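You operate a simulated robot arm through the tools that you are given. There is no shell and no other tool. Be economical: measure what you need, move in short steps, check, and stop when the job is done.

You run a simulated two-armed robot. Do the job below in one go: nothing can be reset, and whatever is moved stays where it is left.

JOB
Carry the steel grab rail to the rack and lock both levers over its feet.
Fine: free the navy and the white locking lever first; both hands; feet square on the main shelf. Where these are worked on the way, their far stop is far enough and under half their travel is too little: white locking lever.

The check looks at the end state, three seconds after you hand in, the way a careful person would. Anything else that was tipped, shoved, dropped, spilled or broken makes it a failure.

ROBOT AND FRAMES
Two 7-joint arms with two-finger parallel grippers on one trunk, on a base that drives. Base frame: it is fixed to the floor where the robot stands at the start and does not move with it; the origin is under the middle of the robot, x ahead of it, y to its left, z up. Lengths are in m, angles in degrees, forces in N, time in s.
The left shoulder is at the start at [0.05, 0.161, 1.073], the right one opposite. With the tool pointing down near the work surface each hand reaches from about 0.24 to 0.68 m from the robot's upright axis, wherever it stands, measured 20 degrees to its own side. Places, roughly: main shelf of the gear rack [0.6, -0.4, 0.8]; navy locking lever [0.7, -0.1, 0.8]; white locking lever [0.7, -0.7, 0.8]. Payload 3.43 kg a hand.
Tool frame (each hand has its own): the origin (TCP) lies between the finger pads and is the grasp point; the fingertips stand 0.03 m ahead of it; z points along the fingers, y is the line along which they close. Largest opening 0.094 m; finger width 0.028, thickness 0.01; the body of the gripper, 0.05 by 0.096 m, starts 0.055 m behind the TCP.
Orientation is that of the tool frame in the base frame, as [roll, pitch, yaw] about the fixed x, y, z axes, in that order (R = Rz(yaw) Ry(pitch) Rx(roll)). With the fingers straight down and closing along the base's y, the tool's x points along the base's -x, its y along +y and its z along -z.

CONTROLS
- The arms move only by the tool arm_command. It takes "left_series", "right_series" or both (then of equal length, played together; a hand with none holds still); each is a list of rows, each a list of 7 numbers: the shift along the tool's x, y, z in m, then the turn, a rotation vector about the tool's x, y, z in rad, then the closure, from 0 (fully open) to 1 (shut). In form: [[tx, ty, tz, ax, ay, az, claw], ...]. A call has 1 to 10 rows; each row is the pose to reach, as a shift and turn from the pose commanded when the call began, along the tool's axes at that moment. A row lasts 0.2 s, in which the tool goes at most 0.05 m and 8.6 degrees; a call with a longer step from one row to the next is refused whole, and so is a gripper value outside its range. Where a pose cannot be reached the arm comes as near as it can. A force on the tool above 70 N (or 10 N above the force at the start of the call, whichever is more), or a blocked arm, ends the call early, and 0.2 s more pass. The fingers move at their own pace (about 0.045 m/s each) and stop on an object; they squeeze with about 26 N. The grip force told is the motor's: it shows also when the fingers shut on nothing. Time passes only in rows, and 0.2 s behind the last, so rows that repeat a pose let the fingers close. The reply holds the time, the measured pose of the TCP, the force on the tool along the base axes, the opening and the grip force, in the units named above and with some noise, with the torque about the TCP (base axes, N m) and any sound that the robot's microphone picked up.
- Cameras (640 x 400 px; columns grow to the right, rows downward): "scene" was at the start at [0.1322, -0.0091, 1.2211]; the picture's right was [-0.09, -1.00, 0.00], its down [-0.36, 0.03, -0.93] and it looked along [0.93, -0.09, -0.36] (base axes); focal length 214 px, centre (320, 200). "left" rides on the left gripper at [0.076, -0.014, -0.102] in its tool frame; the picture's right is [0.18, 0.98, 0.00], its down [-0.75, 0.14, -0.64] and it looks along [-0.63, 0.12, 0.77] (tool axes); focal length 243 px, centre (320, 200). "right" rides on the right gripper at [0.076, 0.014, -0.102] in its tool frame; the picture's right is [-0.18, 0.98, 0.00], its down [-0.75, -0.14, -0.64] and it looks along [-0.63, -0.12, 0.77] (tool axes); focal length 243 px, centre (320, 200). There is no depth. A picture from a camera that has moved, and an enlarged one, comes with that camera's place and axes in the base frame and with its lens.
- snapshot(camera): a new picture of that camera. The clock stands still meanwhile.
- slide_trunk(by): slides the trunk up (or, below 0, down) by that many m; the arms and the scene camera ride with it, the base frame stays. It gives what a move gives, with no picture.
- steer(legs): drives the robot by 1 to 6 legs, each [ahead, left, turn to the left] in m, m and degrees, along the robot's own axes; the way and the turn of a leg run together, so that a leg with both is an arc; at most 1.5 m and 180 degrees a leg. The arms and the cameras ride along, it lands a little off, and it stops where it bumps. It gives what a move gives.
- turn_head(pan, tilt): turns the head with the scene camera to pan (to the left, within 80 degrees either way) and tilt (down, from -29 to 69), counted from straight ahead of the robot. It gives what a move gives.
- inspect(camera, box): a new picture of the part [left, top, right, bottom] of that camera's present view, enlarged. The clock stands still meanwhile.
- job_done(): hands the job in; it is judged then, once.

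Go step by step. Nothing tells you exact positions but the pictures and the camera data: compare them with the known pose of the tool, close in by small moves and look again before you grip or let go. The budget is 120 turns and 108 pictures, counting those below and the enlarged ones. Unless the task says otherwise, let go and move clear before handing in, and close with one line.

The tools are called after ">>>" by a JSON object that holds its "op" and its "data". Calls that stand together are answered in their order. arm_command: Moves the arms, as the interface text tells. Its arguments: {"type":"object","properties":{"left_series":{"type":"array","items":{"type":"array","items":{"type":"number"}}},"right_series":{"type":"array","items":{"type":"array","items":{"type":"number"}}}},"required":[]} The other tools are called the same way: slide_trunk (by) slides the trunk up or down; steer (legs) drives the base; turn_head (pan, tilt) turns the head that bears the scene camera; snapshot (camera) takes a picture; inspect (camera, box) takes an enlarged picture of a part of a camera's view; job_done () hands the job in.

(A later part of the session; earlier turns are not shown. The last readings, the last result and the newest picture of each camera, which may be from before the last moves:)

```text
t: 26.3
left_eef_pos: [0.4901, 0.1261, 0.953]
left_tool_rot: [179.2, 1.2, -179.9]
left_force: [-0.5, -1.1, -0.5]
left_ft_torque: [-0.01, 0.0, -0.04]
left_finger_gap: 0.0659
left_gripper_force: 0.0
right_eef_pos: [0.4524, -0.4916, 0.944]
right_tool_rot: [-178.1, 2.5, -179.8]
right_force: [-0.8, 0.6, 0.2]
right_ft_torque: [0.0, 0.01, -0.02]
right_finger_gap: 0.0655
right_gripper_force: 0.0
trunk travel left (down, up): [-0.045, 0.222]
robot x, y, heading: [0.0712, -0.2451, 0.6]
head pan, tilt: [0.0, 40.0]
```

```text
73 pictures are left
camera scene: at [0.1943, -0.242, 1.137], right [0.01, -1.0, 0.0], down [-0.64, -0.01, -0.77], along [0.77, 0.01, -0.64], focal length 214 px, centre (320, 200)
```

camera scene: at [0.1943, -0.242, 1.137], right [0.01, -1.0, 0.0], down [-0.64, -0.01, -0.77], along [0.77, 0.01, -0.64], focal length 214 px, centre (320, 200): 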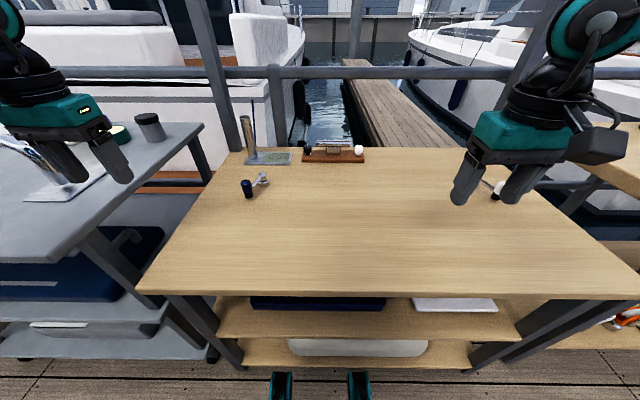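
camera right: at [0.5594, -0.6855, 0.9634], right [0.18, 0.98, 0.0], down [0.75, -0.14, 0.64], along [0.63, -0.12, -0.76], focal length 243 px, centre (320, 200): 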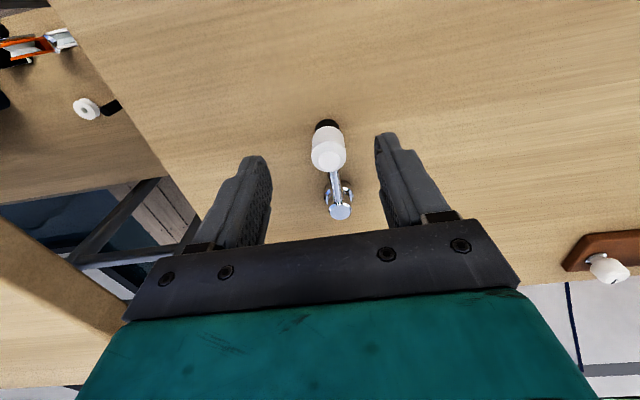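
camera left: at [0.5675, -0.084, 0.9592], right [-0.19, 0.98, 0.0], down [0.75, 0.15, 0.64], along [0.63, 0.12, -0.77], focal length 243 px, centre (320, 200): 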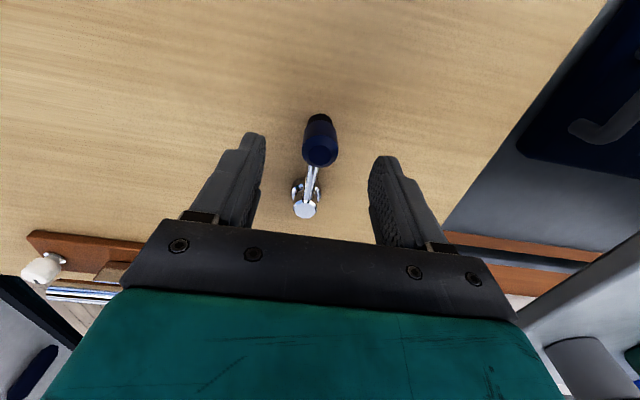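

Navy knob is now near [0.648, -0.042]. I'll close the left fingers and lower them on its inner side, ready to push it around outward.

>>> {"op": "arm_command", "data": {"left_series": [[-0.026, -0.034, 0, 0, 0, 0, 1], [-0.052, -0.068, 0, 0, 0, 0, 1], [-0.078, -0.102, 0, 0, 0, 0, 1], [-0.104, -0.136, 0, 0, 0, 0, 1], [-0.13, -0.17, 0, 0, 0, 0, 1], [-0.154, -0.206, 0, 0, 0, 0, 1], [-0.154, -0.206, 0.04, 0, 0, 0, 1], [-0.154, -0.206, 0.08, 0, 0, 0, 1], [-0.154, -0.206, 0.115, 0, 0, 0, 1]]}}

>>> {"op": "snapshot", "data": {"camera": "left"}}

>>> {"op": "inspect", "data": {"camera": "scene", "box": [180, 120, 340, 220]}}

```text
t: 28.3
left_eef_pos: [0.6452, -0.0774, 0.8356]
left_tool_rot: [179.1, 1.1, -180.0]
left_force: [-0.3, 0.2, 0.1]
left_ft_torque: [0.01, -0.01, -0.01]
left_finger_gap: 0.0
left_gripper_force: 25.9
right_eef_pos: [0.4541, -0.4912, 0.9439]
right_tool_rot: [-178.1, 2.5, -179.7]
right_force: [0.2, -1.8, -0.4]
right_ft_torque: [0.01, 0.01, 0.0]
right_finger_gap: 0.0659
right_gripper_force: 0.0
trunk travel left (down, up): [-0.045, 0.222]
robot x, y, heading: [0.0681, -0.2426, 0.7]
head pan, tilt: [0.0, 40.0]
```

```text
72 pictures are left
camera left: at [0.5677, -0.0948, 0.9357], right [-0.18, 0.98, 0.01], down [0.74, 0.13, 0.66], along [0.65, 0.13, -0.75], focal length 243 px, centre (320, 200)
```

left: 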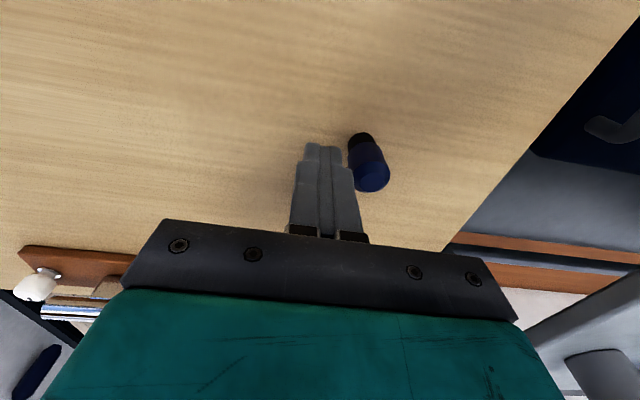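

```text
4.00 times, centred on (260, 170) of scene
camera zoom: at [0.1944, -0.2421, 1.137], right [0.01, -1.0, 0.0], down [-0.64, -0.01, -0.77], along [0.77, 0.01, -0.64], focal length 858 px, centre (560, 320)
```

zoom: 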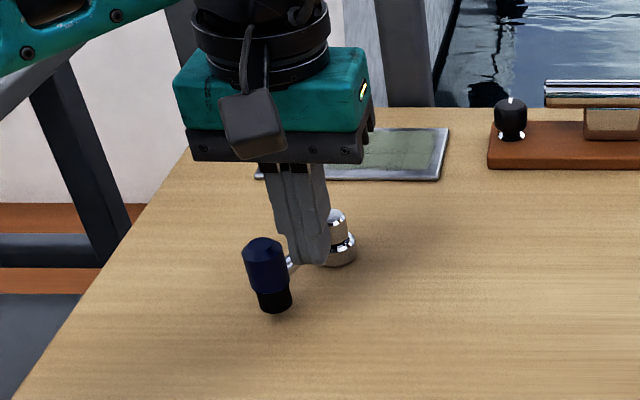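

Clear. I'll lower to knob height and push the navy lever around.

>>> {"op": "arm_command", "data": {"left_series": [[0, 0, 0.034, 0, 0, 0, 1], [0.002, 0.015, 0.034, 0, 0, 0, 1], [0.002, 0.028, 0.034, 0, 0, 0, 1], [-0.002, 0.0394, 0.034, 0, 0, 0, 1], [-0.007, 0.0504, 0.034, 0, 0, 0, 1], [-0.015, 0.06, 0.034, 0, 0, 0, 1], [-0.023, 0.068, 0.034, 0, 0, 0, 1], [-0.032, 0.075, 0.034, 0, 0, 0, 1], [-0.043, 0.081, 0.034, 0, 0, 0, 1]]}}

>>> {"op": "inspect", "data": {"camera": "scene", "box": [180, 120, 340, 220]}}

>>> {"op": "snapshot", "data": {"camera": "left"}}

```text
t: 30.3
left_eef_pos: [0.6908, 0.0038, 0.8052]
left_tool_rot: [179.0, 1.2, 179.9]
left_force: [-0.1, -0.5, -0.5]
left_ft_torque: [-0.05, 0.01, 0.0]
left_finger_gap: 0.0
left_gripper_force: 26.2
right_eef_pos: [0.4532, -0.4902, 0.9438]
right_tool_rot: [-178.0, 2.5, -179.8]
right_force: [-1.4, 0.2, 0.1]
right_ft_torque: [-0.02, 0.02, 0.01]
right_finger_gap: 0.0658
right_gripper_force: 0.0
trunk travel left (down, up): [-0.045, 0.222]
robot x, y, heading: [0.072, -0.2454, 0.6]
head pan, tilt: [0.0, 40.0]
```

```text
4.00 times, centred on (260, 170) of scene
camera zoom: at [0.1943, -0.2422, 1.137], right [0.01, -1.0, 0.0], down [-0.64, -0.01, -0.77], along [0.77, 0.01, -0.64], focal length 858 px, centre (560, 320)
```

zoom: 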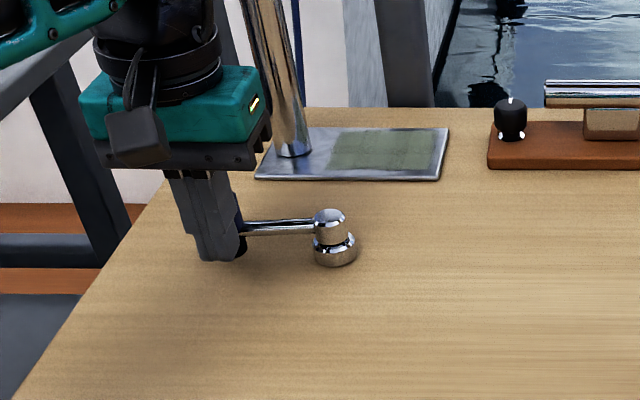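

```text
69 pictures are left
camera left: at [0.6121, -0.014, 0.9051], right [-0.18, 0.98, 0.01], down [0.74, 0.13, 0.66], along [0.65, 0.13, -0.75], focal length 243 px, centre (320, 200)
```

left: 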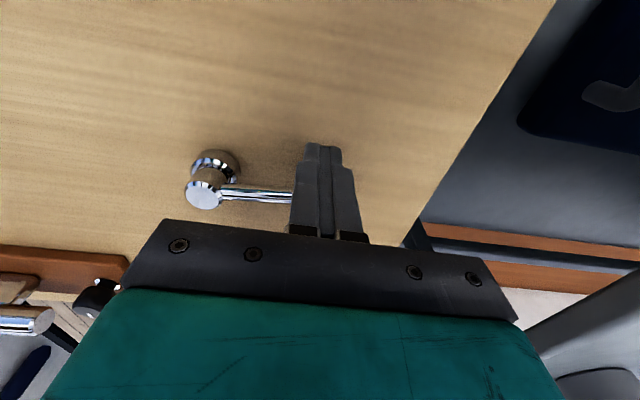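

Navy is at about 90° outward. I'll nudge it a bit further to find its stop.

>>> {"op": "arm_command", "data": {"left_series": [[-0.006, 0.001, 0, 0, 0, 0, 1], [-0.012, 0.001, 0, 0, 0, 0, 1], [-0.018, 0.0, 0, 0, 0, 0, 1], [-0.024, -0.002, 0, 0, 0, 0, 1]]}}

>>> {"op": "inspect", "data": {"camera": "scene", "box": [180, 120, 340, 220]}}

```text
t: 31.3
left_eef_pos: [0.6996, 0.0055, 0.8041]
left_tool_rot: [178.7, -1.2, -179.6]
left_force: [-32.6, -0.9, 13.7]
left_ft_torque: [0.13, -0.33, 0.1]
left_finger_gap: 0.0
left_gripper_force: 25.9
right_eef_pos: [0.4499, -0.4897, 0.9456]
right_tool_rot: [-178.0, 2.7, -179.7]
right_force: [0.0, 0.2, 0.4]
right_ft_torque: [-0.02, 0.02, -0.02]
right_finger_gap: 0.0658
right_gripper_force: 0.1
trunk travel left (down, up): [-0.045, 0.222]
robot x, y, heading: [0.0689, -0.2421, 0.7]
head pan, tilt: [0.0, 40.0]
stopped in row 4 (left hand): the force on the tool passed its limit at 75 N (the readings are from after the stop); the commanded pose is now the measured one
```

```text
4.00 times, centred on (260, 170) of scene
camera zoom: at [0.1892, -0.2424, 1.1379], right [0.01, -1.0, 0.0], down [-0.64, -0.01, -0.77], along [0.77, 0.01, -0.64], focal length 858 px, centre (560, 320)
```

zoom: 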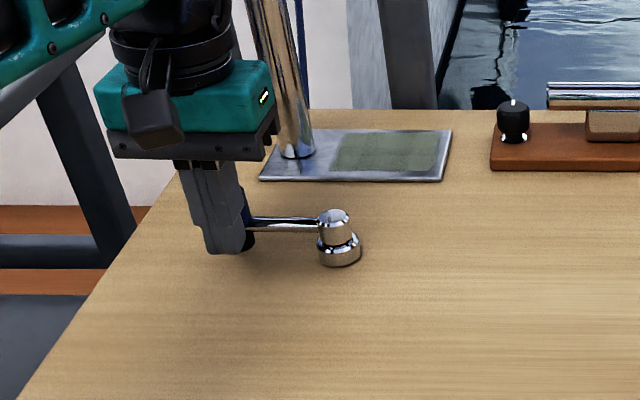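

Navy is at its far stop, about 90° outward. I'll back off, lift, and go for the white lever.

>>> {"op": "arm_command", "data": {"left_series": [[0.02, 0, 0, 0, 0, 0, 1], [0.04, -0.01, 0, 0, 0, 0, 1], [0.06, -0.02, -0.03, 0, 0, 0, 1], [0.08, -0.02, -0.07, 0, 0, 0, 1], [0.12, -0.02, -0.1, 0, 0, 0, 1], [0.16, -0.02, -0.13, 0, 0, 0, 1]]}}

>>> {"op": "steer", "data": {"legs": [[0, -0.28, 0]]}}

>>> {"op": "snapshot", "data": {"camera": "scene"}}

```text
t: 32.7
left_eef_pos: [0.5451, -0.0172, 0.9326]
left_tool_rot: [178.7, -0.9, -179.7]
left_force: [0.1, 0.7, -0.1]
left_ft_torque: [-0.01, 0.0, 0.01]
left_finger_gap: 0.0001
left_gripper_force: 25.7
right_eef_pos: [0.4531, -0.4898, 0.9449]
right_tool_rot: [-178.0, 2.4, -179.7]
right_force: [0.2, 0.1, 0.8]
right_ft_torque: [0.01, 0.02, 0.04]
right_finger_gap: 0.0657
right_gripper_force: 0.0
trunk travel left (down, up): [-0.045, 0.222]
robot x, y, heading: [0.0643, -0.2447, 0.8]
head pan, tilt: [0.0, 40.0]
```

```text
t: 35.8
left_eef_pos: [0.5497, -0.3019, 0.933]
left_tool_rot: [178.8, -0.9, -179.7]
left_force: [-0.5, -0.2, 0.2]
left_ft_torque: [0.0, -0.01, 0.0]
left_finger_gap: 0.0
left_gripper_force: 26.2
right_eef_pos: [0.4556, -0.7734, 0.9442]
right_tool_rot: [-178.1, 2.5, -179.9]
right_force: [0.4, 0.4, 1.0]
right_ft_torque: [0.02, 0.01, 0.02]
right_finger_gap: 0.0656
right_gripper_force: 0.0
trunk travel left (down, up): [-0.045, 0.222]
robot x, y, heading: [0.0721, -0.5264, 0.8]
head pan, tilt: [0.0, 40.0]
```

```text
67 pictures are left
camera scene: at [0.1964, -0.5241, 1.137], right [0.01, -1.0, 0.0], down [-0.64, -0.01, -0.77], along [0.77, 0.01, -0.64], focal length 214 px, centre (320, 200)
```

scene: 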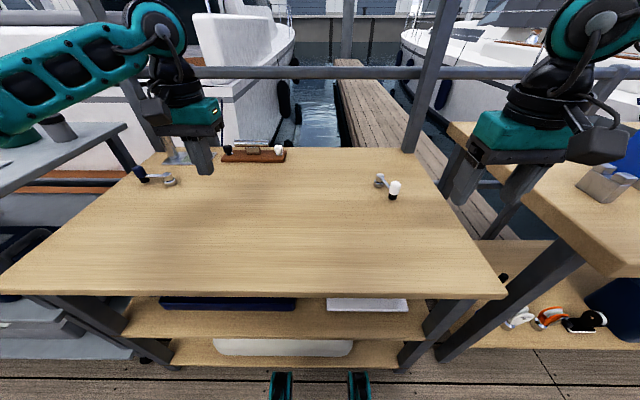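

White knob is near [0.650, -0.717]. I'll bring the closed right fingers down on its inner side.

>>> {"op": "arm_command", "data": {"right_series": [[-0.036, 0.022, 0, 0, 0, 0, 1], [-0.072, 0.044, 0, 0, 0, 0, 1], [-0.108, 0.066, 0, 0, 0, 0, 1], [-0.144, 0.088, 0, 0, 0, 0, 1], [-0.182, 0.106, 0, 0, 0, 0, 1], [-0.182, 0.106, 0.04, 0, 0, 0, 1], [-0.182, 0.106, 0.08, 0, 0, 0, 1], [-0.182, 0.106, 0.115, 0, 0, 0, 1]]}}

>>> {"op": "inspect", "data": {"camera": "scene", "box": [310, 120, 470, 220]}}

>>> {"op": "snapshot", "data": {"camera": "right"}}

```text
t: 37.6
left_eef_pos: [0.5495, -0.3, 0.9332]
left_tool_rot: [178.8, -0.8, -179.9]
left_force: [-1.2, -0.3, -0.3]
left_ft_torque: [0.0, -0.01, 0.01]
left_finger_gap: 0.0
left_gripper_force: 26.1
right_eef_pos: [0.5929, -0.7155, 0.8524]
right_tool_rot: [-178.2, 2.6, -179.9]
right_force: [-0.3, 0.0, 0.0]
right_ft_torque: [-0.02, 0.02, 0.03]
right_finger_gap: 0.0001
right_gripper_force: 26.0
right hand out of reach, approached as far as the arm can: row 4, 5, 6, 7, 8
trunk travel left (down, up): [-0.045, 0.222]
robot x, y, heading: [0.0736, -0.5239, 0.7]
head pan, tilt: [0.0, 40.0]
```

```text
4.00 times, centred on (390, 170) of scene
camera zoom: at [0.1965, -0.5241, 1.137], right [0.01, -1.0, 0.0], down [-0.64, -0.01, -0.77], along [0.77, 0.01, -0.64], focal length 858 px, centre (40, 320)
```

zoom: 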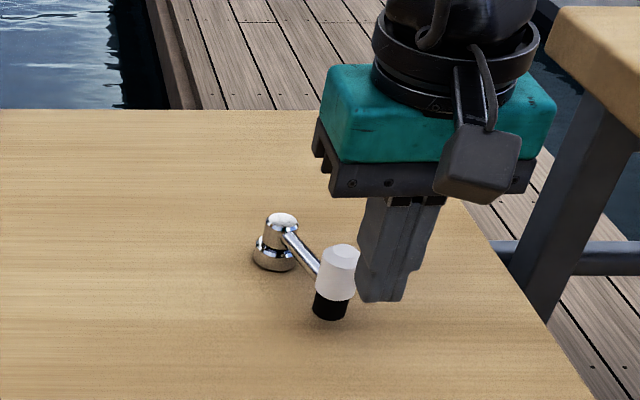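

```text
65 pictures are left
camera right: at [0.512, -0.6976, 0.9503], right [0.18, 0.98, -0.02], down [0.72, -0.12, 0.68], along [0.67, -0.14, -0.73], focal length 243 px, centre (320, 200)
```

right: 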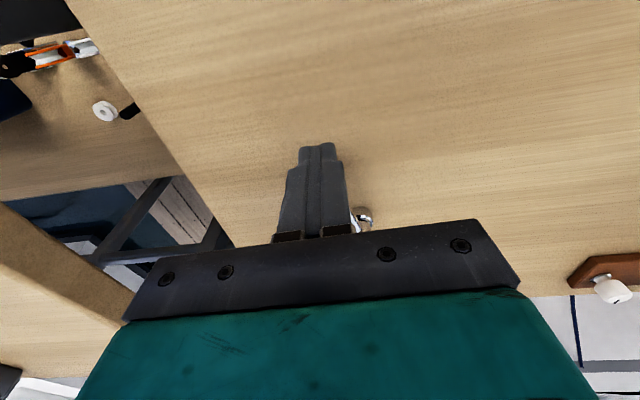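

The right arm stalls well short of its reach, probably an awkward elbow posture. I'll look at both arms to compare.

>>> {"op": "turn_head", "data": {"pan": -60, "tilt": 20}}

>>> {"op": "snapshot", "data": {"camera": "scene"}}

>>> {"op": "turn_head", "data": {"pan": 60, "tilt": 20}}

>>> {"op": "snapshot", "data": {"camera": "scene"}}

```text
t: 38.9
left_eef_pos: [0.5488, -0.301, 0.9331]
left_tool_rot: [178.8, -0.9, -179.9]
left_force: [-0.5, -0.5, -0.4]
left_ft_torque: [-0.01, 0.03, -0.02]
left_finger_gap: 0.0
left_gripper_force: 25.9
right_eef_pos: [0.591, -0.7158, 0.8526]
right_tool_rot: [-178.1, 2.6, -179.9]
right_force: [-0.5, -0.1, -0.4]
right_ft_torque: [0.02, 0.03, -0.01]
right_finger_gap: 0.0001
right_gripper_force: 26.2
trunk travel left (down, up): [-0.045, 0.222]
robot x, y, heading: [0.0748, -0.5273, 0.7]
head pan, tilt: [-60.0, 20.0]
```

```text
64 pictures are left
camera scene: at [0.1588, -0.605, 1.1684], right [-0.86, -0.51, 0.0], down [-0.17, 0.29, -0.94], along [0.48, -0.81, -0.34], focal length 214 px, centre (320, 200)
```

scene: 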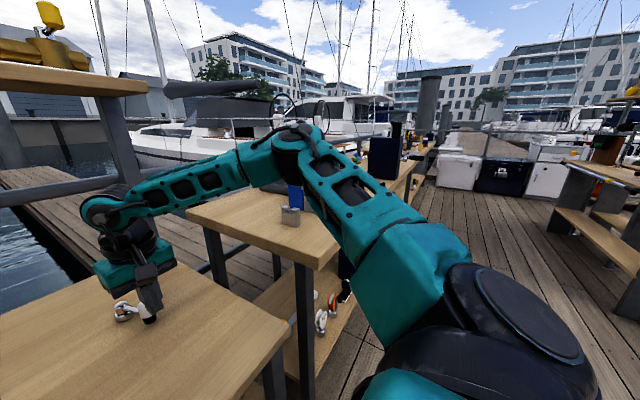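

```text
t: 40.9
left_eef_pos: [0.5495, -0.3005, 0.9326]
left_tool_rot: [178.8, -1.0, -179.7]
left_force: [0.1, -0.2, 0.0]
left_ft_torque: [0.0, -0.01, 0.0]
left_finger_gap: 0.0
left_gripper_force: 26.0
right_eef_pos: [0.5926, -0.7147, 0.8522]
right_tool_rot: [-178.2, 2.6, -180.0]
right_force: [0.1, 0.2, -0.8]
right_ft_torque: [-0.01, 0.03, -0.03]
right_finger_gap: 0.0
right_gripper_force: 26.4
trunk travel left (down, up): [-0.045, 0.222]
robot x, y, heading: [0.0693, -0.5274, 0.7]
head pan, tilt: [60.0, 20.0]
```

```text
63 pictures are left
camera scene: at [0.1572, -0.4438, 1.1684], right [0.87, -0.49, 0.0], down [-0.17, -0.3, -0.94], along [0.46, 0.82, -0.34], focal length 214 px, centre (320, 200)
```

scene: 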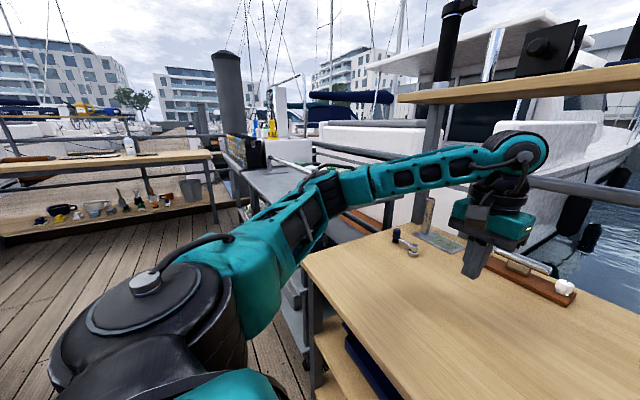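

The right elbow sits higher and more bent than the left. I'll lift, turn the right hand inward about its axis to relax the wrist, and retry.

>>> {"op": "arm_command", "data": {"right_series": [[0.02, 0, -0.04, 0, 0, 0, 1], [0.03, 0, -0.06, 0, 0, 0.12, 1], [0.03, 0, -0.06, 0, 0, 0.24, 1], [0.03, 0.01, -0.06, 0, 0, 0.36, 1], [0.0, 0.03, -0.06, 0, 0, 0.48, 1], [-0.03, 0.045, -0.06, 0, 0, 0.48, 1], [-0.055, 0.045, -0.06, 0, 0, 0.48, 1]]}}

>>> {"op": "turn_head", "data": {"pan": -10, "tilt": 40}}

>>> {"op": "snapshot", "data": {"camera": "scene"}}

```text
t: 42.5
left_eef_pos: [0.5486, -0.3016, 0.9335]
left_tool_rot: [178.8, -0.9, -179.9]
left_force: [-0.2, 0.3, 0.1]
left_ft_torque: [0.03, -0.01, 0.01]
left_finger_gap: 0.0001
left_gripper_force: 25.6
right_eef_pos: [0.5986, -0.7092, 0.9119]
right_tool_rot: [-179.4, 3.1, 152.5]
right_force: [0.9, 0.0, 0.7]
right_ft_torque: [0.04, 0.0, 0.02]
right_finger_gap: 0.0
right_gripper_force: 26.0
right hand out of reach, approached as far as the arm can: row 5, 6, 7
trunk travel left (down, up): [-0.045, 0.222]
robot x, y, heading: [0.0742, -0.5228, 0.5]
head pan, tilt: [60.0, 20.0]
```

```text
t: 43.9
left_eef_pos: [0.5501, -0.3012, 0.932]
left_tool_rot: [178.8, -0.9, -179.8]
left_force: [-0.2, 0.3, -0.1]
left_ft_torque: [-0.03, 0.0, 0.01]
left_finger_gap: 0.0002
left_gripper_force: 25.8
right_eef_pos: [0.5985, -0.7089, 0.9118]
right_tool_rot: [-179.6, 3.1, 152.7]
right_force: [0.8, 0.2, -0.8]
right_ft_torque: [-0.01, 0.02, 0.03]
right_finger_gap: 0.0001
right_gripper_force: 25.9
trunk travel left (down, up): [-0.045, 0.222]
robot x, y, heading: [0.0675, -0.5237, 0.5]
head pan, tilt: [-10.0, 40.0]
```

```text
62 pictures are left
camera scene: at [0.1953, -0.5388, 1.137], right [-0.16, -0.99, 0.0], down [-0.63, 0.1, -0.77], along [0.76, -0.12, -0.64], focal length 214 px, centre (320, 200)
```

scene: 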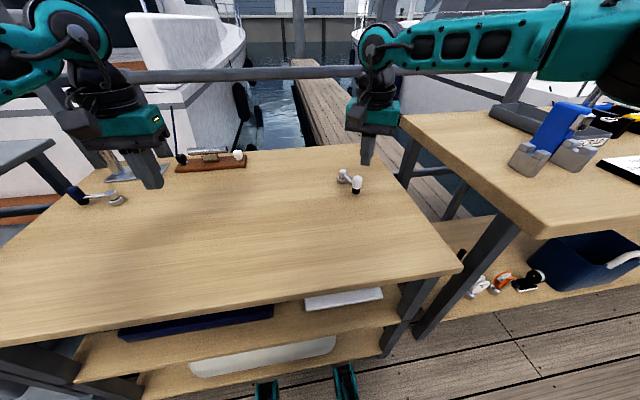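

Orientation isn't the limit; the elbow posture is. I'll sweep the right hand back and outward to reshape the elbow, then try again.

>>> {"op": "arm_command", "data": {"right_series": [[0.0039, -0.0358, -0.014, 0, 0, -0.048, 1], [0.0078, -0.0716, -0.028, 0, 0, -0.096, 1], [0.0117, -0.1074, -0.042, 0, 0, -0.144, 1], [0.0156, -0.1432, -0.056, 0, 0, -0.192, 1], [0.0195, -0.179, -0.07, 0, 0, -0.24, 1], [0.0234, -0.2148, -0.084, 0, 0, -0.288, 1], [0.0273, -0.2506, -0.098, 0, 0, -0.336, 1], [0.0312, -0.2864, -0.112, 0, 0, -0.384, 1], [0.0351, -0.3222, -0.126, 0, 0, -0.432, 1], [0.039, -0.358, -0.14, 0, 0, -0.48, 1]]}}

```text
t: 46.1
left_eef_pos: [0.5498, -0.3004, 0.9325]
left_tool_rot: [178.8, -0.9, -179.8]
left_force: [0.3, -0.7, 0.3]
left_ft_torque: [-0.04, 0.0, 0.02]
left_finger_gap: 0.0
left_gripper_force: 25.8
right_eef_pos: [0.3905, -1.0041, 1.0551]
right_tool_rot: [-178.2, 2.5, -179.7]
right_force: [0.0, -0.2, 0.3]
right_ft_torque: [-0.01, -0.03, 0.0]
right_finger_gap: 0.0001
right_gripper_force: 25.8
trunk travel left (down, up): [-0.045, 0.222]
robot x, y, heading: [0.0721, -0.5266, 0.5]
head pan, tilt: [-10.0, 40.0]
```

>>> {"op": "arm_command", "data": {"right_series": [[-0.0245, 0.0336, 0.0215, 0, 0, 0, 1], [-0.049, 0.0672, 0.043, 0, 0, 0, 1], [-0.0736, 0.1008, 0.0645, 0, 0, 0, 1], [-0.098, 0.1344, 0.086, 0, 0, 0, 1], [-0.1227, 0.168, 0.1075, 0, 0, 0, 1], [-0.1473, 0.2016, 0.129, 0, 0, 0, 1], [-0.1718, 0.2352, 0.1505, 0, 0, 0, 1], [-0.1964, 0.2688, 0.172, 0, 0, 0, 1], [-0.221, 0.3024, 0.1935, 0, 0, 0, 1], [-0.2455, 0.336, 0.215, 0, 0, 0, 1]]}}

```text
t: 48.3
left_eef_pos: [0.5498, -0.3016, 0.9337]
left_tool_rot: [178.8, -0.9, -179.8]
left_force: [-0.5, -0.2, 0.6]
left_ft_torque: [-0.01, 0.02, 0.0]
left_finger_gap: 0.0
left_gripper_force: 26.6
right_eef_pos: [0.6, -0.7221, 0.8626]
right_tool_rot: [-178.1, 2.6, -180.0]
right_force: [-0.4, 0.9, 1.0]
right_ft_torque: [-0.03, -0.02, 0.0]
right_finger_gap: 0.0
right_gripper_force: 25.5
right hand out of reach, approached as far as the arm can: row 9, 10
trunk travel left (down, up): [-0.045, 0.222]
robot x, y, heading: [0.0731, -0.5233, 0.6]
head pan, tilt: [-10.0, 40.0]
```

The limit repeats; tilting the fingers forward should gain reach. I'll tilt the right hand about 20° and move inboard of the knob.

>>> {"op": "arm_command", "data": {"right_series": [[0, 0, -0.01, 0, -0.12, 0, 1], [0, 0, -0.015, 0, -0.24, 0, 1], [0, 0.0, -0.02, 0, -0.36, 0, 1], [0, 0.025, -0.02, 0, -0.4, 0, 1], [-0.01, 0.05, -0.02, 0, -0.4, 0, 1], [-0.03, 0.05, -0.015, 0, -0.4, 0, 1], [-0.045, 0.05, -0.01, 0, -0.4, 0, 1]]}}

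>>> {"op": "inspect", "data": {"camera": "scene", "box": [270, 110, 430, 210]}}

```text
t: 49.9
left_eef_pos: [0.549, -0.3008, 0.9332]
left_tool_rot: [178.8, -0.9, -179.9]
left_force: [-0.3, 0.3, -0.4]
left_ft_torque: [0.01, 0.03, -0.02]
left_finger_gap: 0.0001
left_gripper_force: 26.4
right_eef_pos: [0.6347, -0.6828, 0.876]
right_tool_rot: [-177.8, 25.4, -179.0]
right_force: [0.1, 0.9, 0.4]
right_ft_torque: [-0.01, 0.04, -0.03]
right_finger_gap: 0.0001
right_gripper_force: 25.8
right hand out of reach, approached as far as the arm can: row 6, 7
trunk travel left (down, up): [-0.045, 0.222]
robot x, y, heading: [0.0712, -0.5245, 0.9]
head pan, tilt: [-10.0, 40.0]
```

```text
4.00 times, centred on (350, 160) of scene
camera zoom: at [0.1953, -0.5389, 1.137], right [-0.16, -0.99, 0.0], down [-0.63, 0.11, -0.77], along [0.76, -0.13, -0.64], focal length 858 px, centre (200, 360)
```

zoom: 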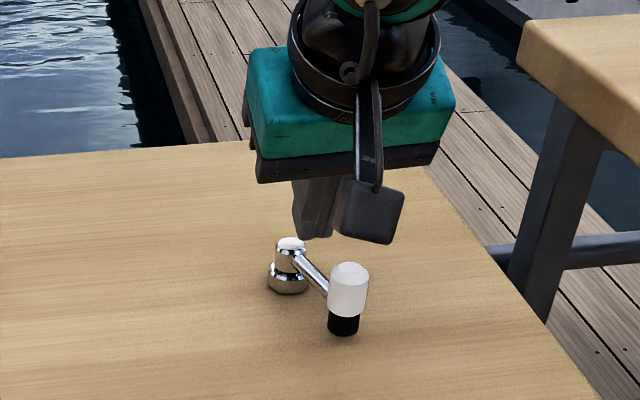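

That gained reach. I'll lower the tilted right fingers to knob height on the inner side.

>>> {"op": "arm_command", "data": {"right_series": [[0.01, 0.004, 0.02, 0, -0.05, 0, 1], [0.02, 0.008, 0.04, 0, -0.1, 0, 1], [0.03, 0.01, 0.06, 0, -0.15, 0, 1]]}}

>>> {"op": "inspect", "data": {"camera": "scene", "box": [270, 110, 430, 210]}}

```text
t: 50.7
left_eef_pos: [0.5496, -0.3004, 0.9328]
left_tool_rot: [178.8, -0.9, -179.8]
left_force: [-0.3, 0.7, -0.2]
left_ft_torque: [-0.02, 0.01, 0.01]
left_finger_gap: 0.0002
left_gripper_force: 25.8
right_eef_pos: [0.6244, -0.6887, 0.8179]
right_tool_rot: [-177.7, 34.0, -178.8]
right_force: [0.7, 1.1, 0.8]
right_ft_torque: [0.01, -0.01, 0.0]
right_finger_gap: 0.0
right_gripper_force: 26.4
right hand out of reach, approached as far as the arm can: row 1, 2, 3
trunk travel left (down, up): [-0.045, 0.222]
robot x, y, heading: [0.0713, -0.5246, 0.6]
head pan, tilt: [-10.0, 40.0]
```

```text
4.00 times, centred on (350, 160) of scene
camera zoom: at [0.1953, -0.5389, 1.137], right [-0.16, -0.99, 0.0], down [-0.63, 0.11, -0.77], along [0.76, -0.13, -0.64], focal length 858 px, centre (200, 360)
```

zoom: 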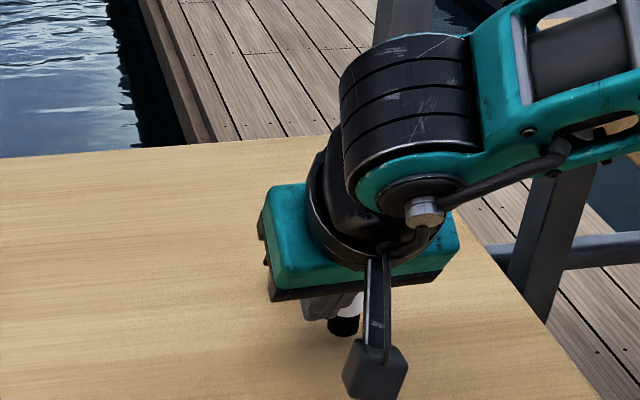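

The right arm still stalls. I'll check how much forward clearance the base has by looking down.

>>> {"op": "turn_head", "data": {"pan": 0, "tilt": 69}}

>>> {"op": "snapshot", "data": {"camera": "scene"}}

```text
t: 51.6
left_eef_pos: [0.5486, -0.3006, 0.9335]
left_tool_rot: [178.7, -1.0, -179.8]
left_force: [-0.1, 0.4, 0.8]
left_ft_torque: [0.0, 0.01, -0.02]
left_finger_gap: 0.0
left_gripper_force: 25.8
right_eef_pos: [0.6254, -0.6898, 0.8183]
right_tool_rot: [-177.8, 34.0, -178.7]
right_force: [0.2, 0.0, -0.8]
right_ft_torque: [-0.01, 0.0, 0.0]
right_finger_gap: 0.0
right_gripper_force: 25.6
trunk travel left (down, up): [-0.045, 0.222]
robot x, y, heading: [0.0737, -0.5246, 0.5]
head pan, tilt: [0.0, 68.8]
```

```text
59 pictures are left
camera scene: at [0.1674, -0.5244, 1.1009], right [0.01, -1.0, 0.0], down [-0.93, -0.01, -0.36], along [0.36, 0.0, -0.93], focal length 214 px, centre (320, 200)
```

scene: 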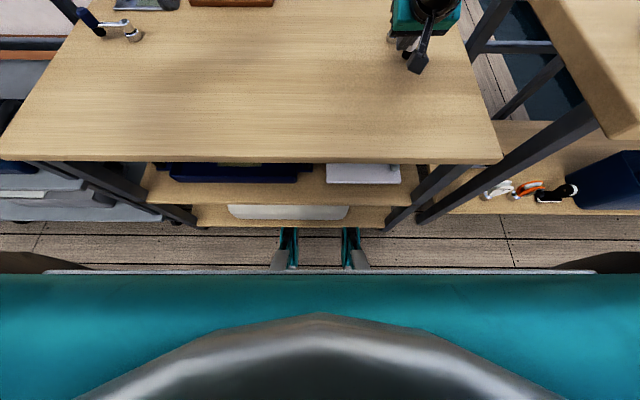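

>>> {"op": "inspect", "data": {"camera": "scene", "box": [180, 160, 460, 290]}}

```text
2.29 times, centred on (320, 225) of scene
camera zoom: at [0.1674, -0.5244, 1.1009], right [0.01, -1.0, 0.0], down [-0.93, -0.01, -0.36], along [0.36, 0.0, -0.93], focal length 490 px, centre (320, 143)
```

zoom: 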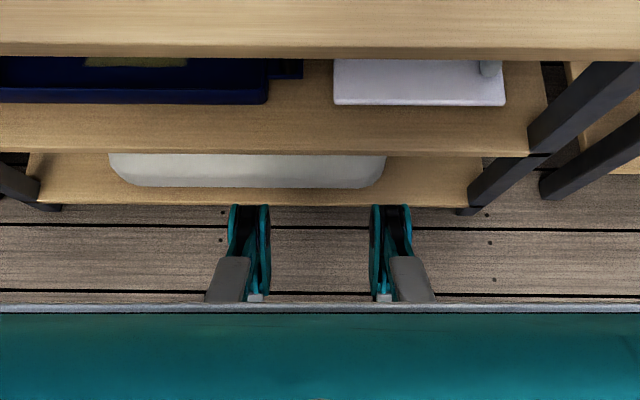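

The front wheels already tuck under the bottom shelf, with about 0.08 m before anything higher. I'll lift the right hand and creep 0.055 m forward.

>>> {"op": "arm_command", "data": {"right_series": [[-0.01, 0, -0.025, 0, 0, 0, 1], [-0.02, 0, -0.05, 0, 0.08, 0, 1], [-0.02, 0, -0.075, 0, 0.16, 0, 1], [-0.02, 0, -0.09, 0, 0.24, 0, 1]]}}

>>> {"op": "steer", "data": {"legs": [[0.055, 0, 0]]}}

>>> {"op": "turn_head", "data": {"pan": -10, "tilt": 45}}

>>> {"op": "snapshot", "data": {"camera": "scene"}}

```text
t: 52.6
left_eef_pos: [0.549, -0.3001, 0.9326]
left_tool_rot: [178.8, -0.9, -179.9]
left_force: [-0.3, -0.7, 0.4]
left_ft_torque: [0.0, 0.0, 0.03]
left_finger_gap: 0.0003
left_gripper_force: 25.7
right_eef_pos: [0.5904, -0.6853, 0.9056]
right_tool_rot: [-177.9, 20.2, -179.2]
right_force: [0.1, -0.5, -0.5]
right_ft_torque: [-0.03, -0.04, 0.04]
right_finger_gap: 0.0001
right_gripper_force: 25.7
trunk travel left (down, up): [-0.045, 0.222]
robot x, y, heading: [0.0702, -0.5246, 0.3]
head pan, tilt: [0.0, 68.8]
```

```text
t: 53.6
left_eef_pos: [0.576, -0.3004, 0.9318]
left_tool_rot: [178.7, -1.0, -179.9]
left_force: [-0.4, 0.6, 0.2]
left_ft_torque: [-0.01, 0.03, 0.04]
left_finger_gap: 0.0
left_gripper_force: 26.5
right_eef_pos: [0.6173, -0.685, 0.9031]
right_tool_rot: [-177.9, 20.0, -179.3]
right_force: [0.1, 0.1, -0.1]
right_ft_torque: [0.02, -0.02, 0.01]
right_finger_gap: 0.0
right_gripper_force: 26.2
trunk travel left (down, up): [-0.045, 0.222]
robot x, y, heading: [0.0985, -0.5224, 0.5]
head pan, tilt: [0.0, 68.8]
stopped in leg 1: the robot was blocked; the commanded pose is now the measured one
```

```text
t: 54.4
left_eef_pos: [0.5752, -0.3005, 0.9331]
left_tool_rot: [178.6, -1.0, -179.9]
left_force: [1.0, 0.1, 0.9]
left_ft_torque: [-0.01, 0.0, 0.03]
left_finger_gap: 0.0
left_gripper_force: 26.0
right_eef_pos: [0.6169, -0.6865, 0.9032]
right_tool_rot: [-178.0, 20.1, -179.3]
right_force: [-0.9, -0.3, -0.7]
right_ft_torque: [-0.04, 0.01, 0.01]
right_finger_gap: 0.0
right_gripper_force: 26.1
trunk travel left (down, up): [-0.045, 0.222]
robot x, y, heading: [0.0984, -0.5289, 0.3]
head pan, tilt: [-10.0, 45.0]
```

```text
57 pictures are left
camera scene: at [0.2178, -0.5378, 1.1297], right [-0.16, -0.99, 0.0], down [-0.7, 0.12, -0.71], along [0.7, -0.12, -0.71], focal length 214 px, centre (320, 200)
```

scene: 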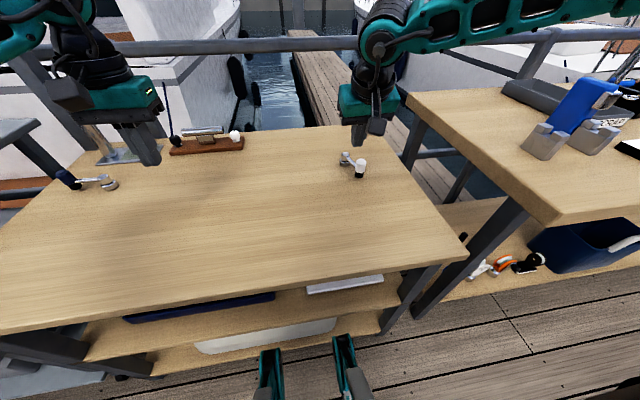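

Blocked 0.028 m closer, and the lever pictures show the rack didn't move. Now I'll lower the right fingers inboard of the white knob.

>>> {"op": "arm_command", "data": {"right_series": [[0.005, 0.002, 0.024, 0, -0.05, 0, 1], [0.012, 0.004, 0.048, 0, -0.1, 0, 1], [0.018, 0.006, 0.072, 0, -0.1, 0, 1], [0.025, 0.008, 0.097, 0, -0.1, 0, 1]]}}

>>> {"op": "inspect", "data": {"camera": "scene", "box": [280, 110, 440, 210]}}

```text
t: 55.4
left_eef_pos: [0.5755, -0.3004, 0.9318]
left_tool_rot: [178.7, -1.0, -179.8]
left_force: [-0.4, 0.0, -0.2]
left_ft_torque: [0.0, -0.03, -0.02]
left_finger_gap: 0.0
left_gripper_force: 26.1
right_eef_pos: [0.6232, -0.6868, 0.8051]
right_tool_rot: [-177.9, 25.8, -179.0]
right_force: [-0.4, 0.3, 0.8]
right_ft_torque: [-0.02, -0.01, 0.01]
right_finger_gap: 0.0
right_gripper_force: 25.6
right hand out of reach, approached as far as the arm can: row 4
trunk travel left (down, up): [-0.045, 0.222]
robot x, y, heading: [0.0972, -0.5271, 0.7]
head pan, tilt: [-10.0, 45.0]
```

```text
4.00 times, centred on (360, 160) of scene
camera zoom: at [0.2178, -0.5379, 1.1298], right [-0.16, -0.99, 0.0], down [-0.7, 0.12, -0.71], along [0.7, -0.12, -0.71], focal length 858 px, centre (160, 360)
```

zoom: 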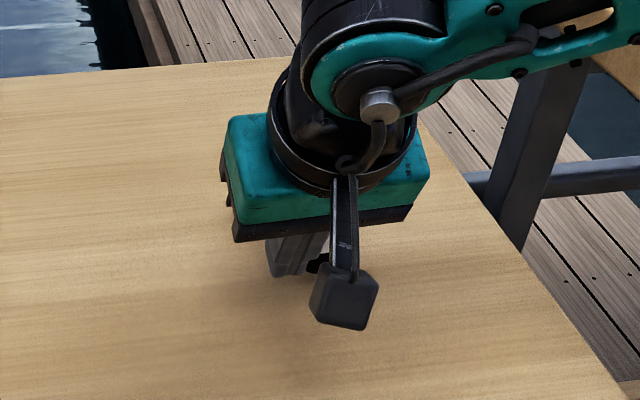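

The right arm's posture can't carry the lever round, but the left arm can: I'll retract the right hand, back up slightly, and turn the robot right so the left arm faces the white lever.

>>> {"op": "arm_command", "data": {"right_series": [[-0.022, 0.003, -0.043, 0, 0, 0, 1], [-0.043, 0.003, -0.085, 0, 0, 0, 1], [-0.025, -0.01, -0.12, 0, 0.1, 0, 1], [-0.005, -0.02, -0.155, 0, 0.2, 0, 1], [0.015, -0.03, -0.19, 0, 0.3, 0, 1], [0.037, -0.045, -0.22, 0, 0.4, 0, 1], [0.059, -0.06, -0.245, 0, 0.4, 0, 1]]}}

>>> {"op": "steer", "data": {"legs": [[-0.04, 0, 0], [0, -0.07, 0], [0, 0, -35]]}}

>>> {"op": "turn_head", "data": {"pan": 15, "tilt": 45}}

>>> {"op": "snapshot", "data": {"camera": "scene"}}

```text
t: 57.0
left_eef_pos: [0.5765, -0.3026, 0.9325]
left_tool_rot: [178.7, -1.0, -179.8]
left_force: [-0.4, -1.0, 0.3]
left_ft_torque: [0.0, 0.0, -0.01]
left_finger_gap: 0.0001
left_gripper_force: 26.1
right_eef_pos: [0.4647, -0.7404, 1.0049]
right_tool_rot: [-178.0, 2.7, -179.9]
right_force: [0.6, -0.6, 0.0]
right_ft_torque: [-0.05, 0.0, 0.0]
right_finger_gap: 0.0001
right_gripper_force: 25.8
trunk travel left (down, up): [-0.045, 0.222]
robot x, y, heading: [0.0985, -0.5257, 0.7]
head pan, tilt: [-10.0, 45.0]
```

```text
t: 60.5
left_eef_pos: [0.5756, -0.6907, 0.9313]
left_tool_rot: [178.7, -1.1, 144.8]
left_force: [0.5, 0.0, -0.3]
left_ft_torque: [-0.03, 0.01, 0.0]
left_finger_gap: 0.0
left_gripper_force: 26.5
right_eef_pos: [0.2327, -0.9838, 1.0033]
right_tool_rot: [-178.1, 2.9, 144.8]
right_force: [0.1, -0.3, -0.6]
right_ft_torque: [0.01, 0.0, -0.02]
right_finger_gap: 0.0
right_gripper_force: 25.3
trunk travel left (down, up): [-0.045, 0.222]
robot x, y, heading: [0.0585, -0.5954, -34.8]
head pan, tilt: [-10.0, 45.0]
```

```text
t: 61.4
left_eef_pos: [0.5761, -0.6905, 0.933]
left_tool_rot: [178.7, -1.1, 144.9]
left_force: [0.1, -0.9, 0.3]
left_ft_torque: [-0.01, -0.01, 0.02]
left_finger_gap: 0.0003
left_gripper_force: 25.7
right_eef_pos: [0.2334, -0.9851, 1.0042]
right_tool_rot: [-178.0, 3.0, 144.5]
right_force: [0.5, 0.9, -0.3]
right_ft_torque: [-0.01, -0.01, -0.02]
right_finger_gap: 0.0
right_gripper_force: 25.9
trunk travel left (down, up): [-0.045, 0.222]
robot x, y, heading: [0.0555, -0.5965, -34.7]
head pan, tilt: [15.0, 45.0]
```

```text
55 pictures are left
camera scene: at [0.167, -0.6476, 1.1298], right [-0.34, -0.94, 0.0], down [-0.67, 0.24, -0.71], along [0.67, -0.24, -0.71], focal length 214 px, centre (320, 200)
```

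scene: 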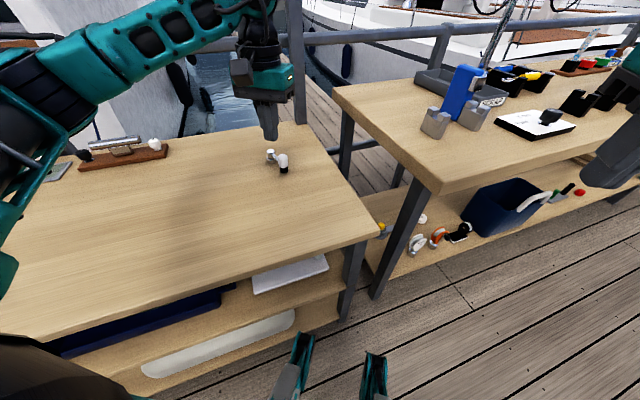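

The white knob is within the left arm's reach now. I'll lower the closed left fingers on its inner side.

>>> {"op": "arm_command", "data": {"left_series": [[-0.025, 0.025, 0, 0, 0, 0, 1], [-0.049, 0.05, 0, 0, 0, 0, 1], [-0.049, 0.05, 0.04, 0, 0, 0, 1], [-0.049, 0.05, 0.08, 0, 0, 0, 1], [-0.049, 0.05, 0.1, 0, 0, 0, 1]]}}

>>> {"op": "inspect", "data": {"camera": "scene", "box": [200, 110, 360, 210]}}

>>> {"op": "snapshot", "data": {"camera": "left"}}

```text
t: 62.6
left_eef_pos: [0.6477, -0.6732, 0.8312]
left_tool_rot: [178.8, -0.9, 144.8]
left_force: [-0.1, -1.2, -0.7]
left_ft_torque: [-0.01, 0.01, 0.01]
left_finger_gap: 0.0
left_gripper_force: 25.8
right_eef_pos: [0.2335, -0.9841, 1.0046]
right_tool_rot: [-178.0, 2.9, 144.7]
right_force: [-0.4, 0.3, 0.3]
right_ft_torque: [-0.01, 0.0, 0.03]
right_finger_gap: 0.0
right_gripper_force: 25.7
trunk travel left (down, up): [-0.045, 0.222]
robot x, y, heading: [0.0589, -0.5987, -34.8]
head pan, tilt: [15.0, 45.0]
```

```text
4.00 times, centred on (280, 160) of scene
camera zoom: at [0.1671, -0.6475, 1.1298], right [-0.34, -0.94, 0.0], down [-0.67, 0.24, -0.71], along [0.67, -0.24, -0.71], focal length 858 px, centre (480, 360)
```

zoom: 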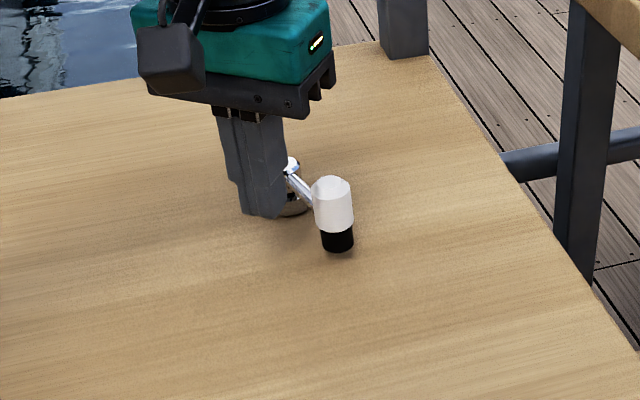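

```text
53 pictures are left
camera left: at [0.5767, -0.6465, 0.935], right [0.42, 0.91, 0.03], down [0.7, -0.34, 0.63], along [0.58, -0.24, -0.78], focal length 243 px, centre (320, 200)
```

left: 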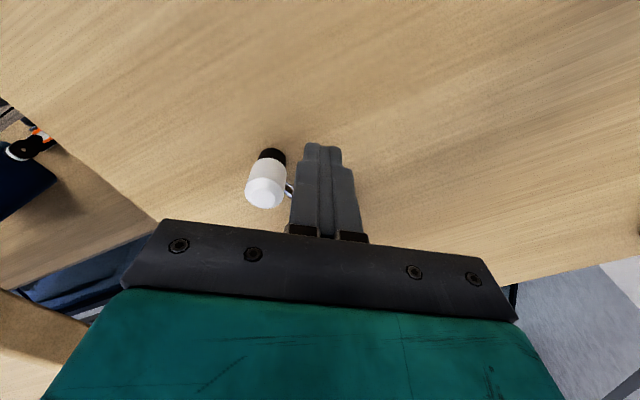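

>>> {"op": "arm_command", "data": {"left_series": [[0, 0, 0.028, 0, 0, 0, 1], [-0.0066, -0.0191, 0.028, 0, 0, 0, 1], [-0.0217, -0.0371, 0.028, 0, 0, 0, 1], [-0.0352, -0.0459, 0.028, 0, 0, 0, 1], [-0.0498, -0.0527, 0.028, 0, 0, 0, 1], [-0.0657, -0.0562, 0.028, 0, 0, 0, 1], [-0.0771, -0.0568, 0.028, 0, 0, 0, 1], [-0.0895, -0.0554, 0.028, 0, 0, 0, 1], [-0.0975, -0.0537, 0.028, 0, 0, 0, 1]]}}

>>> {"op": "inspect", "data": {"camera": "scene", "box": [200, 110, 360, 210]}}

```text
t: 64.6
left_eef_pos: [0.6932, -0.7755, 0.8014]
left_tool_rot: [178.8, -1.2, 144.6]
left_force: [-11.1, 2.3, -0.7]
left_ft_torque: [-0.02, -0.03, 0.06]
left_finger_gap: 0.0
left_gripper_force: 25.4
right_eef_pos: [0.2308, -0.9839, 1.0033]
right_tool_rot: [-177.9, 3.0, 144.7]
right_force: [-0.2, -0.3, -0.5]
right_ft_torque: [-0.03, 0.01, 0.01]
right_finger_gap: 0.0003
right_gripper_force: 26.6
trunk travel left (down, up): [-0.045, 0.222]
robot x, y, heading: [0.0591, -0.5967, -34.6]
head pan, tilt: [15.0, 45.0]
```

```text
4.00 times, centred on (280, 160) of scene
camera zoom: at [0.1661, -0.6474, 1.1298], right [-0.34, -0.94, 0.0], down [-0.66, 0.24, -0.71], along [0.67, -0.24, -0.71], focal length 858 px, centre (480, 360)
```

zoom: 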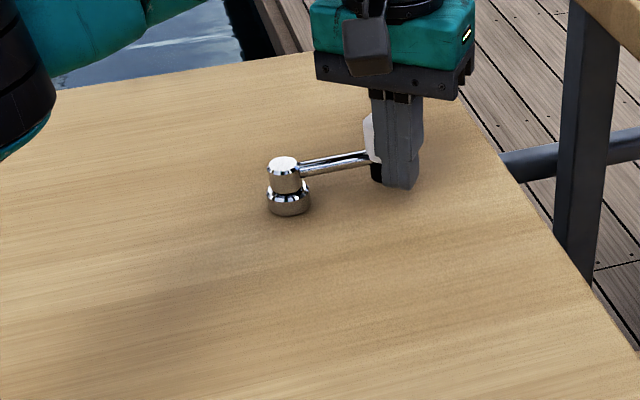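

White is also at its stop. I'll back off, lift, square up, and drive over to the rail.

>>> {"op": "arm_command", "data": {"left_series": [[0.033, -0.023, 0, 0, 0, 0, 1], [0.05, -0.02, -0.04, 0, 0, 0, 0.6], [0.07, -0.02, -0.08, 0, 0, 0, 0.3], [0.1, -0.02, -0.12, 0, 0, 0, 0], [0.13, -0.01, -0.155, 0, 0, 0, 0], [0.16, -0.0, -0.19, 0, 0, 0, 0], [0.19, 0.0, -0.225, 0, 0, 0, 0]], "right_series": [[0.01, 0, -0.02, 0, 0, 0, 0], [0.02, 0, -0.04, 0, 0, 0, 0], [0.03, 0, -0.05, 0, 0, 0, 0], [0.04, 0, -0.05, 0, 0, 0, 0], [0.05, 0, -0.05, 0, 0, 0, 0], [0.05, 0, -0.05, 0, 0, 0, 0], [0.05, 0, -0.05, 0, 0, 0, 0]]}}

>>> {"op": "steer", "data": {"legs": [[0, 0, 34.7], [-0.1, 0, 0], [0, 1.2, 0]]}}

>>> {"op": "slide_trunk", "data": {"by": 0.1}}

>>> {"op": "turn_head", "data": {"pan": 0, "tilt": 45}}

>>> {"op": "snapshot", "data": {"camera": "scene"}}

```text
t: 66.2
left_eef_pos: [0.5381, -0.6702, 1.029]
left_tool_rot: [178.8, -1.0, 144.8]
left_force: [0.1, -0.3, 0.0]
left_ft_torque: [0.02, -0.03, -0.01]
left_finger_gap: 0.0939
left_gripper_force: 0.1
right_eef_pos: [0.191, -0.9521, 1.0511]
right_tool_rot: [-178.0, 2.9, 144.7]
right_force: [0.3, 0.1, 0.2]
right_ft_torque: [0.01, -0.01, 0.0]
right_finger_gap: 0.094
right_gripper_force: 0.0
trunk travel left (down, up): [-0.045, 0.222]
robot x, y, heading: [0.0541, -0.5979, -34.9]
head pan, tilt: [15.0, 45.0]
```

```text
t: 79.5
left_eef_pos: [0.3955, 0.8218, 1.0287]
left_tool_rot: [178.7, -0.9, 179.5]
left_force: [-0.2, 1.0, 0.9]
left_ft_torque: [-0.02, -0.01, 0.01]
left_finger_gap: 0.0937
left_gripper_force: 0.1
right_eef_pos: [0.2684, 0.3924, 1.0514]
right_tool_rot: [-178.0, 2.9, 179.2]
right_force: [0.1, 0.2, -0.8]
right_ft_torque: [0.02, -0.04, -0.01]
right_finger_gap: 0.0939
right_gripper_force: 0.1
trunk travel left (down, up): [-0.045, 0.222]
robot x, y, heading: [-0.0408, 0.6071, 0.1]
head pan, tilt: [15.0, 45.0]
```

```text
t: 80.8
left_eef_pos: [0.3956, 0.8216, 1.1282]
left_tool_rot: [178.7, -1.0, 179.4]
left_force: [0.3, -0.3, 0.2]
left_ft_torque: [0.02, 0.06, -0.02]
left_finger_gap: 0.0941
left_gripper_force: 0.1
right_eef_pos: [0.2696, 0.3915, 1.151]
right_tool_rot: [-178.0, 2.8, 179.3]
right_force: [0.3, -0.9, 0.8]
right_ft_torque: [0.0, 0.02, 0.01]
right_finger_gap: 0.094
right_gripper_force: 0.1
trunk travel left (down, up): [-0.145, 0.122]
robot x, y, heading: [-0.0436, 0.6104, -0.2]
head pan, tilt: [15.0, 45.0]
```

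```text
t: 81.5
left_eef_pos: [0.3938, 0.8221, 1.1286]
left_tool_rot: [178.7, -1.0, 179.5]
left_force: [-0.5, 0.2, 0.0]
left_ft_torque: [0.0, 0.02, -0.05]
left_finger_gap: 0.0941
left_gripper_force: 0.1
right_eef_pos: [0.2675, 0.3914, 1.1508]
right_tool_rot: [-178.0, 2.9, 179.3]
right_force: [-0.3, 0.5, 0.1]
right_ft_torque: [-0.01, 0.0, 0.01]
right_finger_gap: 0.0938
right_gripper_force: 0.1
trunk travel left (down, up): [-0.145, 0.122]
robot x, y, heading: [-0.0396, 0.6111, -0.1]
head pan, tilt: [0.0, 45.0]
```

```text
51 pictures are left
camera scene: at [0.0769, 0.6083, 1.2298], right [0.0, -1.0, 0.0], down [-0.71, 0.0, -0.71], along [0.71, 0.0, -0.71], focal length 214 px, centre (320, 200)
```

scene: 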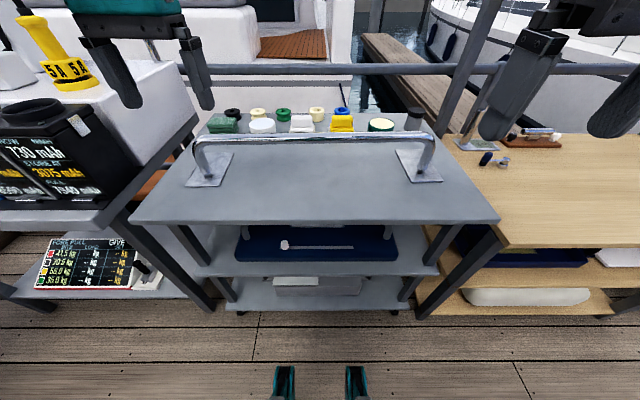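

The rail is straight ahead. I'll enlarge it, and take a second view after raising the trunk to triangulate.

>>> {"op": "inspect", "data": {"camera": "scene", "box": [170, 110, 470, 220]}}

>>> {"op": "slide_trunk", "data": {"by": 0.12}}

>>> {"op": "inspect", "data": {"camera": "scene", "box": [170, 130, 470, 240]}}

```text
2.13 times, centred on (320, 165) of scene
camera zoom: at [0.0769, 0.6083, 1.2298], right [0.0, -1.0, 0.0], down [-0.71, 0.0, -0.71], along [0.71, 0.0, -0.71], focal length 458 px, centre (320, 275)
```

zoom: 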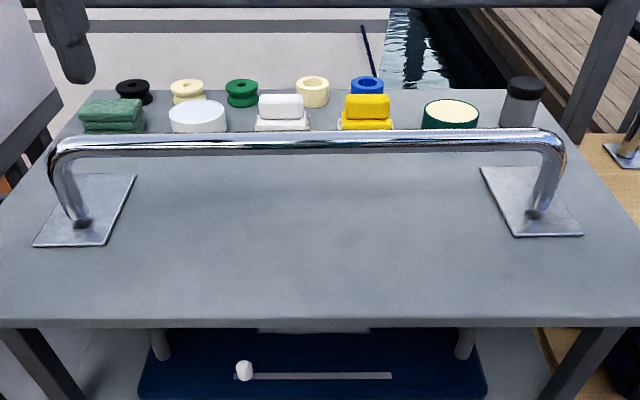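

```text
t: 83.0
left_eef_pos: [0.3948, 0.8205, 1.2482]
left_tool_rot: [178.6, -1.0, 179.4]
left_force: [-0.8, -0.1, 0.3]
left_ft_torque: [-0.02, -0.02, 0.02]
left_finger_gap: 0.094
left_gripper_force: 0.0
right_eef_pos: [0.2679, 0.3923, 1.2713]
right_tool_rot: [-178.1, 2.9, 179.3]
right_force: [-0.1, -0.8, 0.5]
right_ft_torque: [0.01, -0.01, 0.03]
right_finger_gap: 0.0939
right_gripper_force: 0.0
trunk travel left (down, up): [-0.265, 0.002]
robot x, y, heading: [-0.0444, 0.6083, -0.5]
head pan, tilt: [0.0, 45.0]
```

```text
2.13 times, centred on (320, 185) of scene
camera zoom: at [0.0771, 0.6082, 1.3497], right [0.0, -1.0, 0.0], down [-0.71, 0.0, -0.71], along [0.71, 0.0, -0.71], focal length 458 px, centre (320, 232)
```

zoom: 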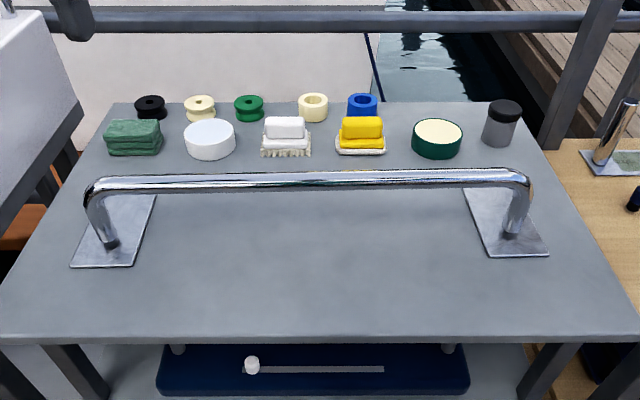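

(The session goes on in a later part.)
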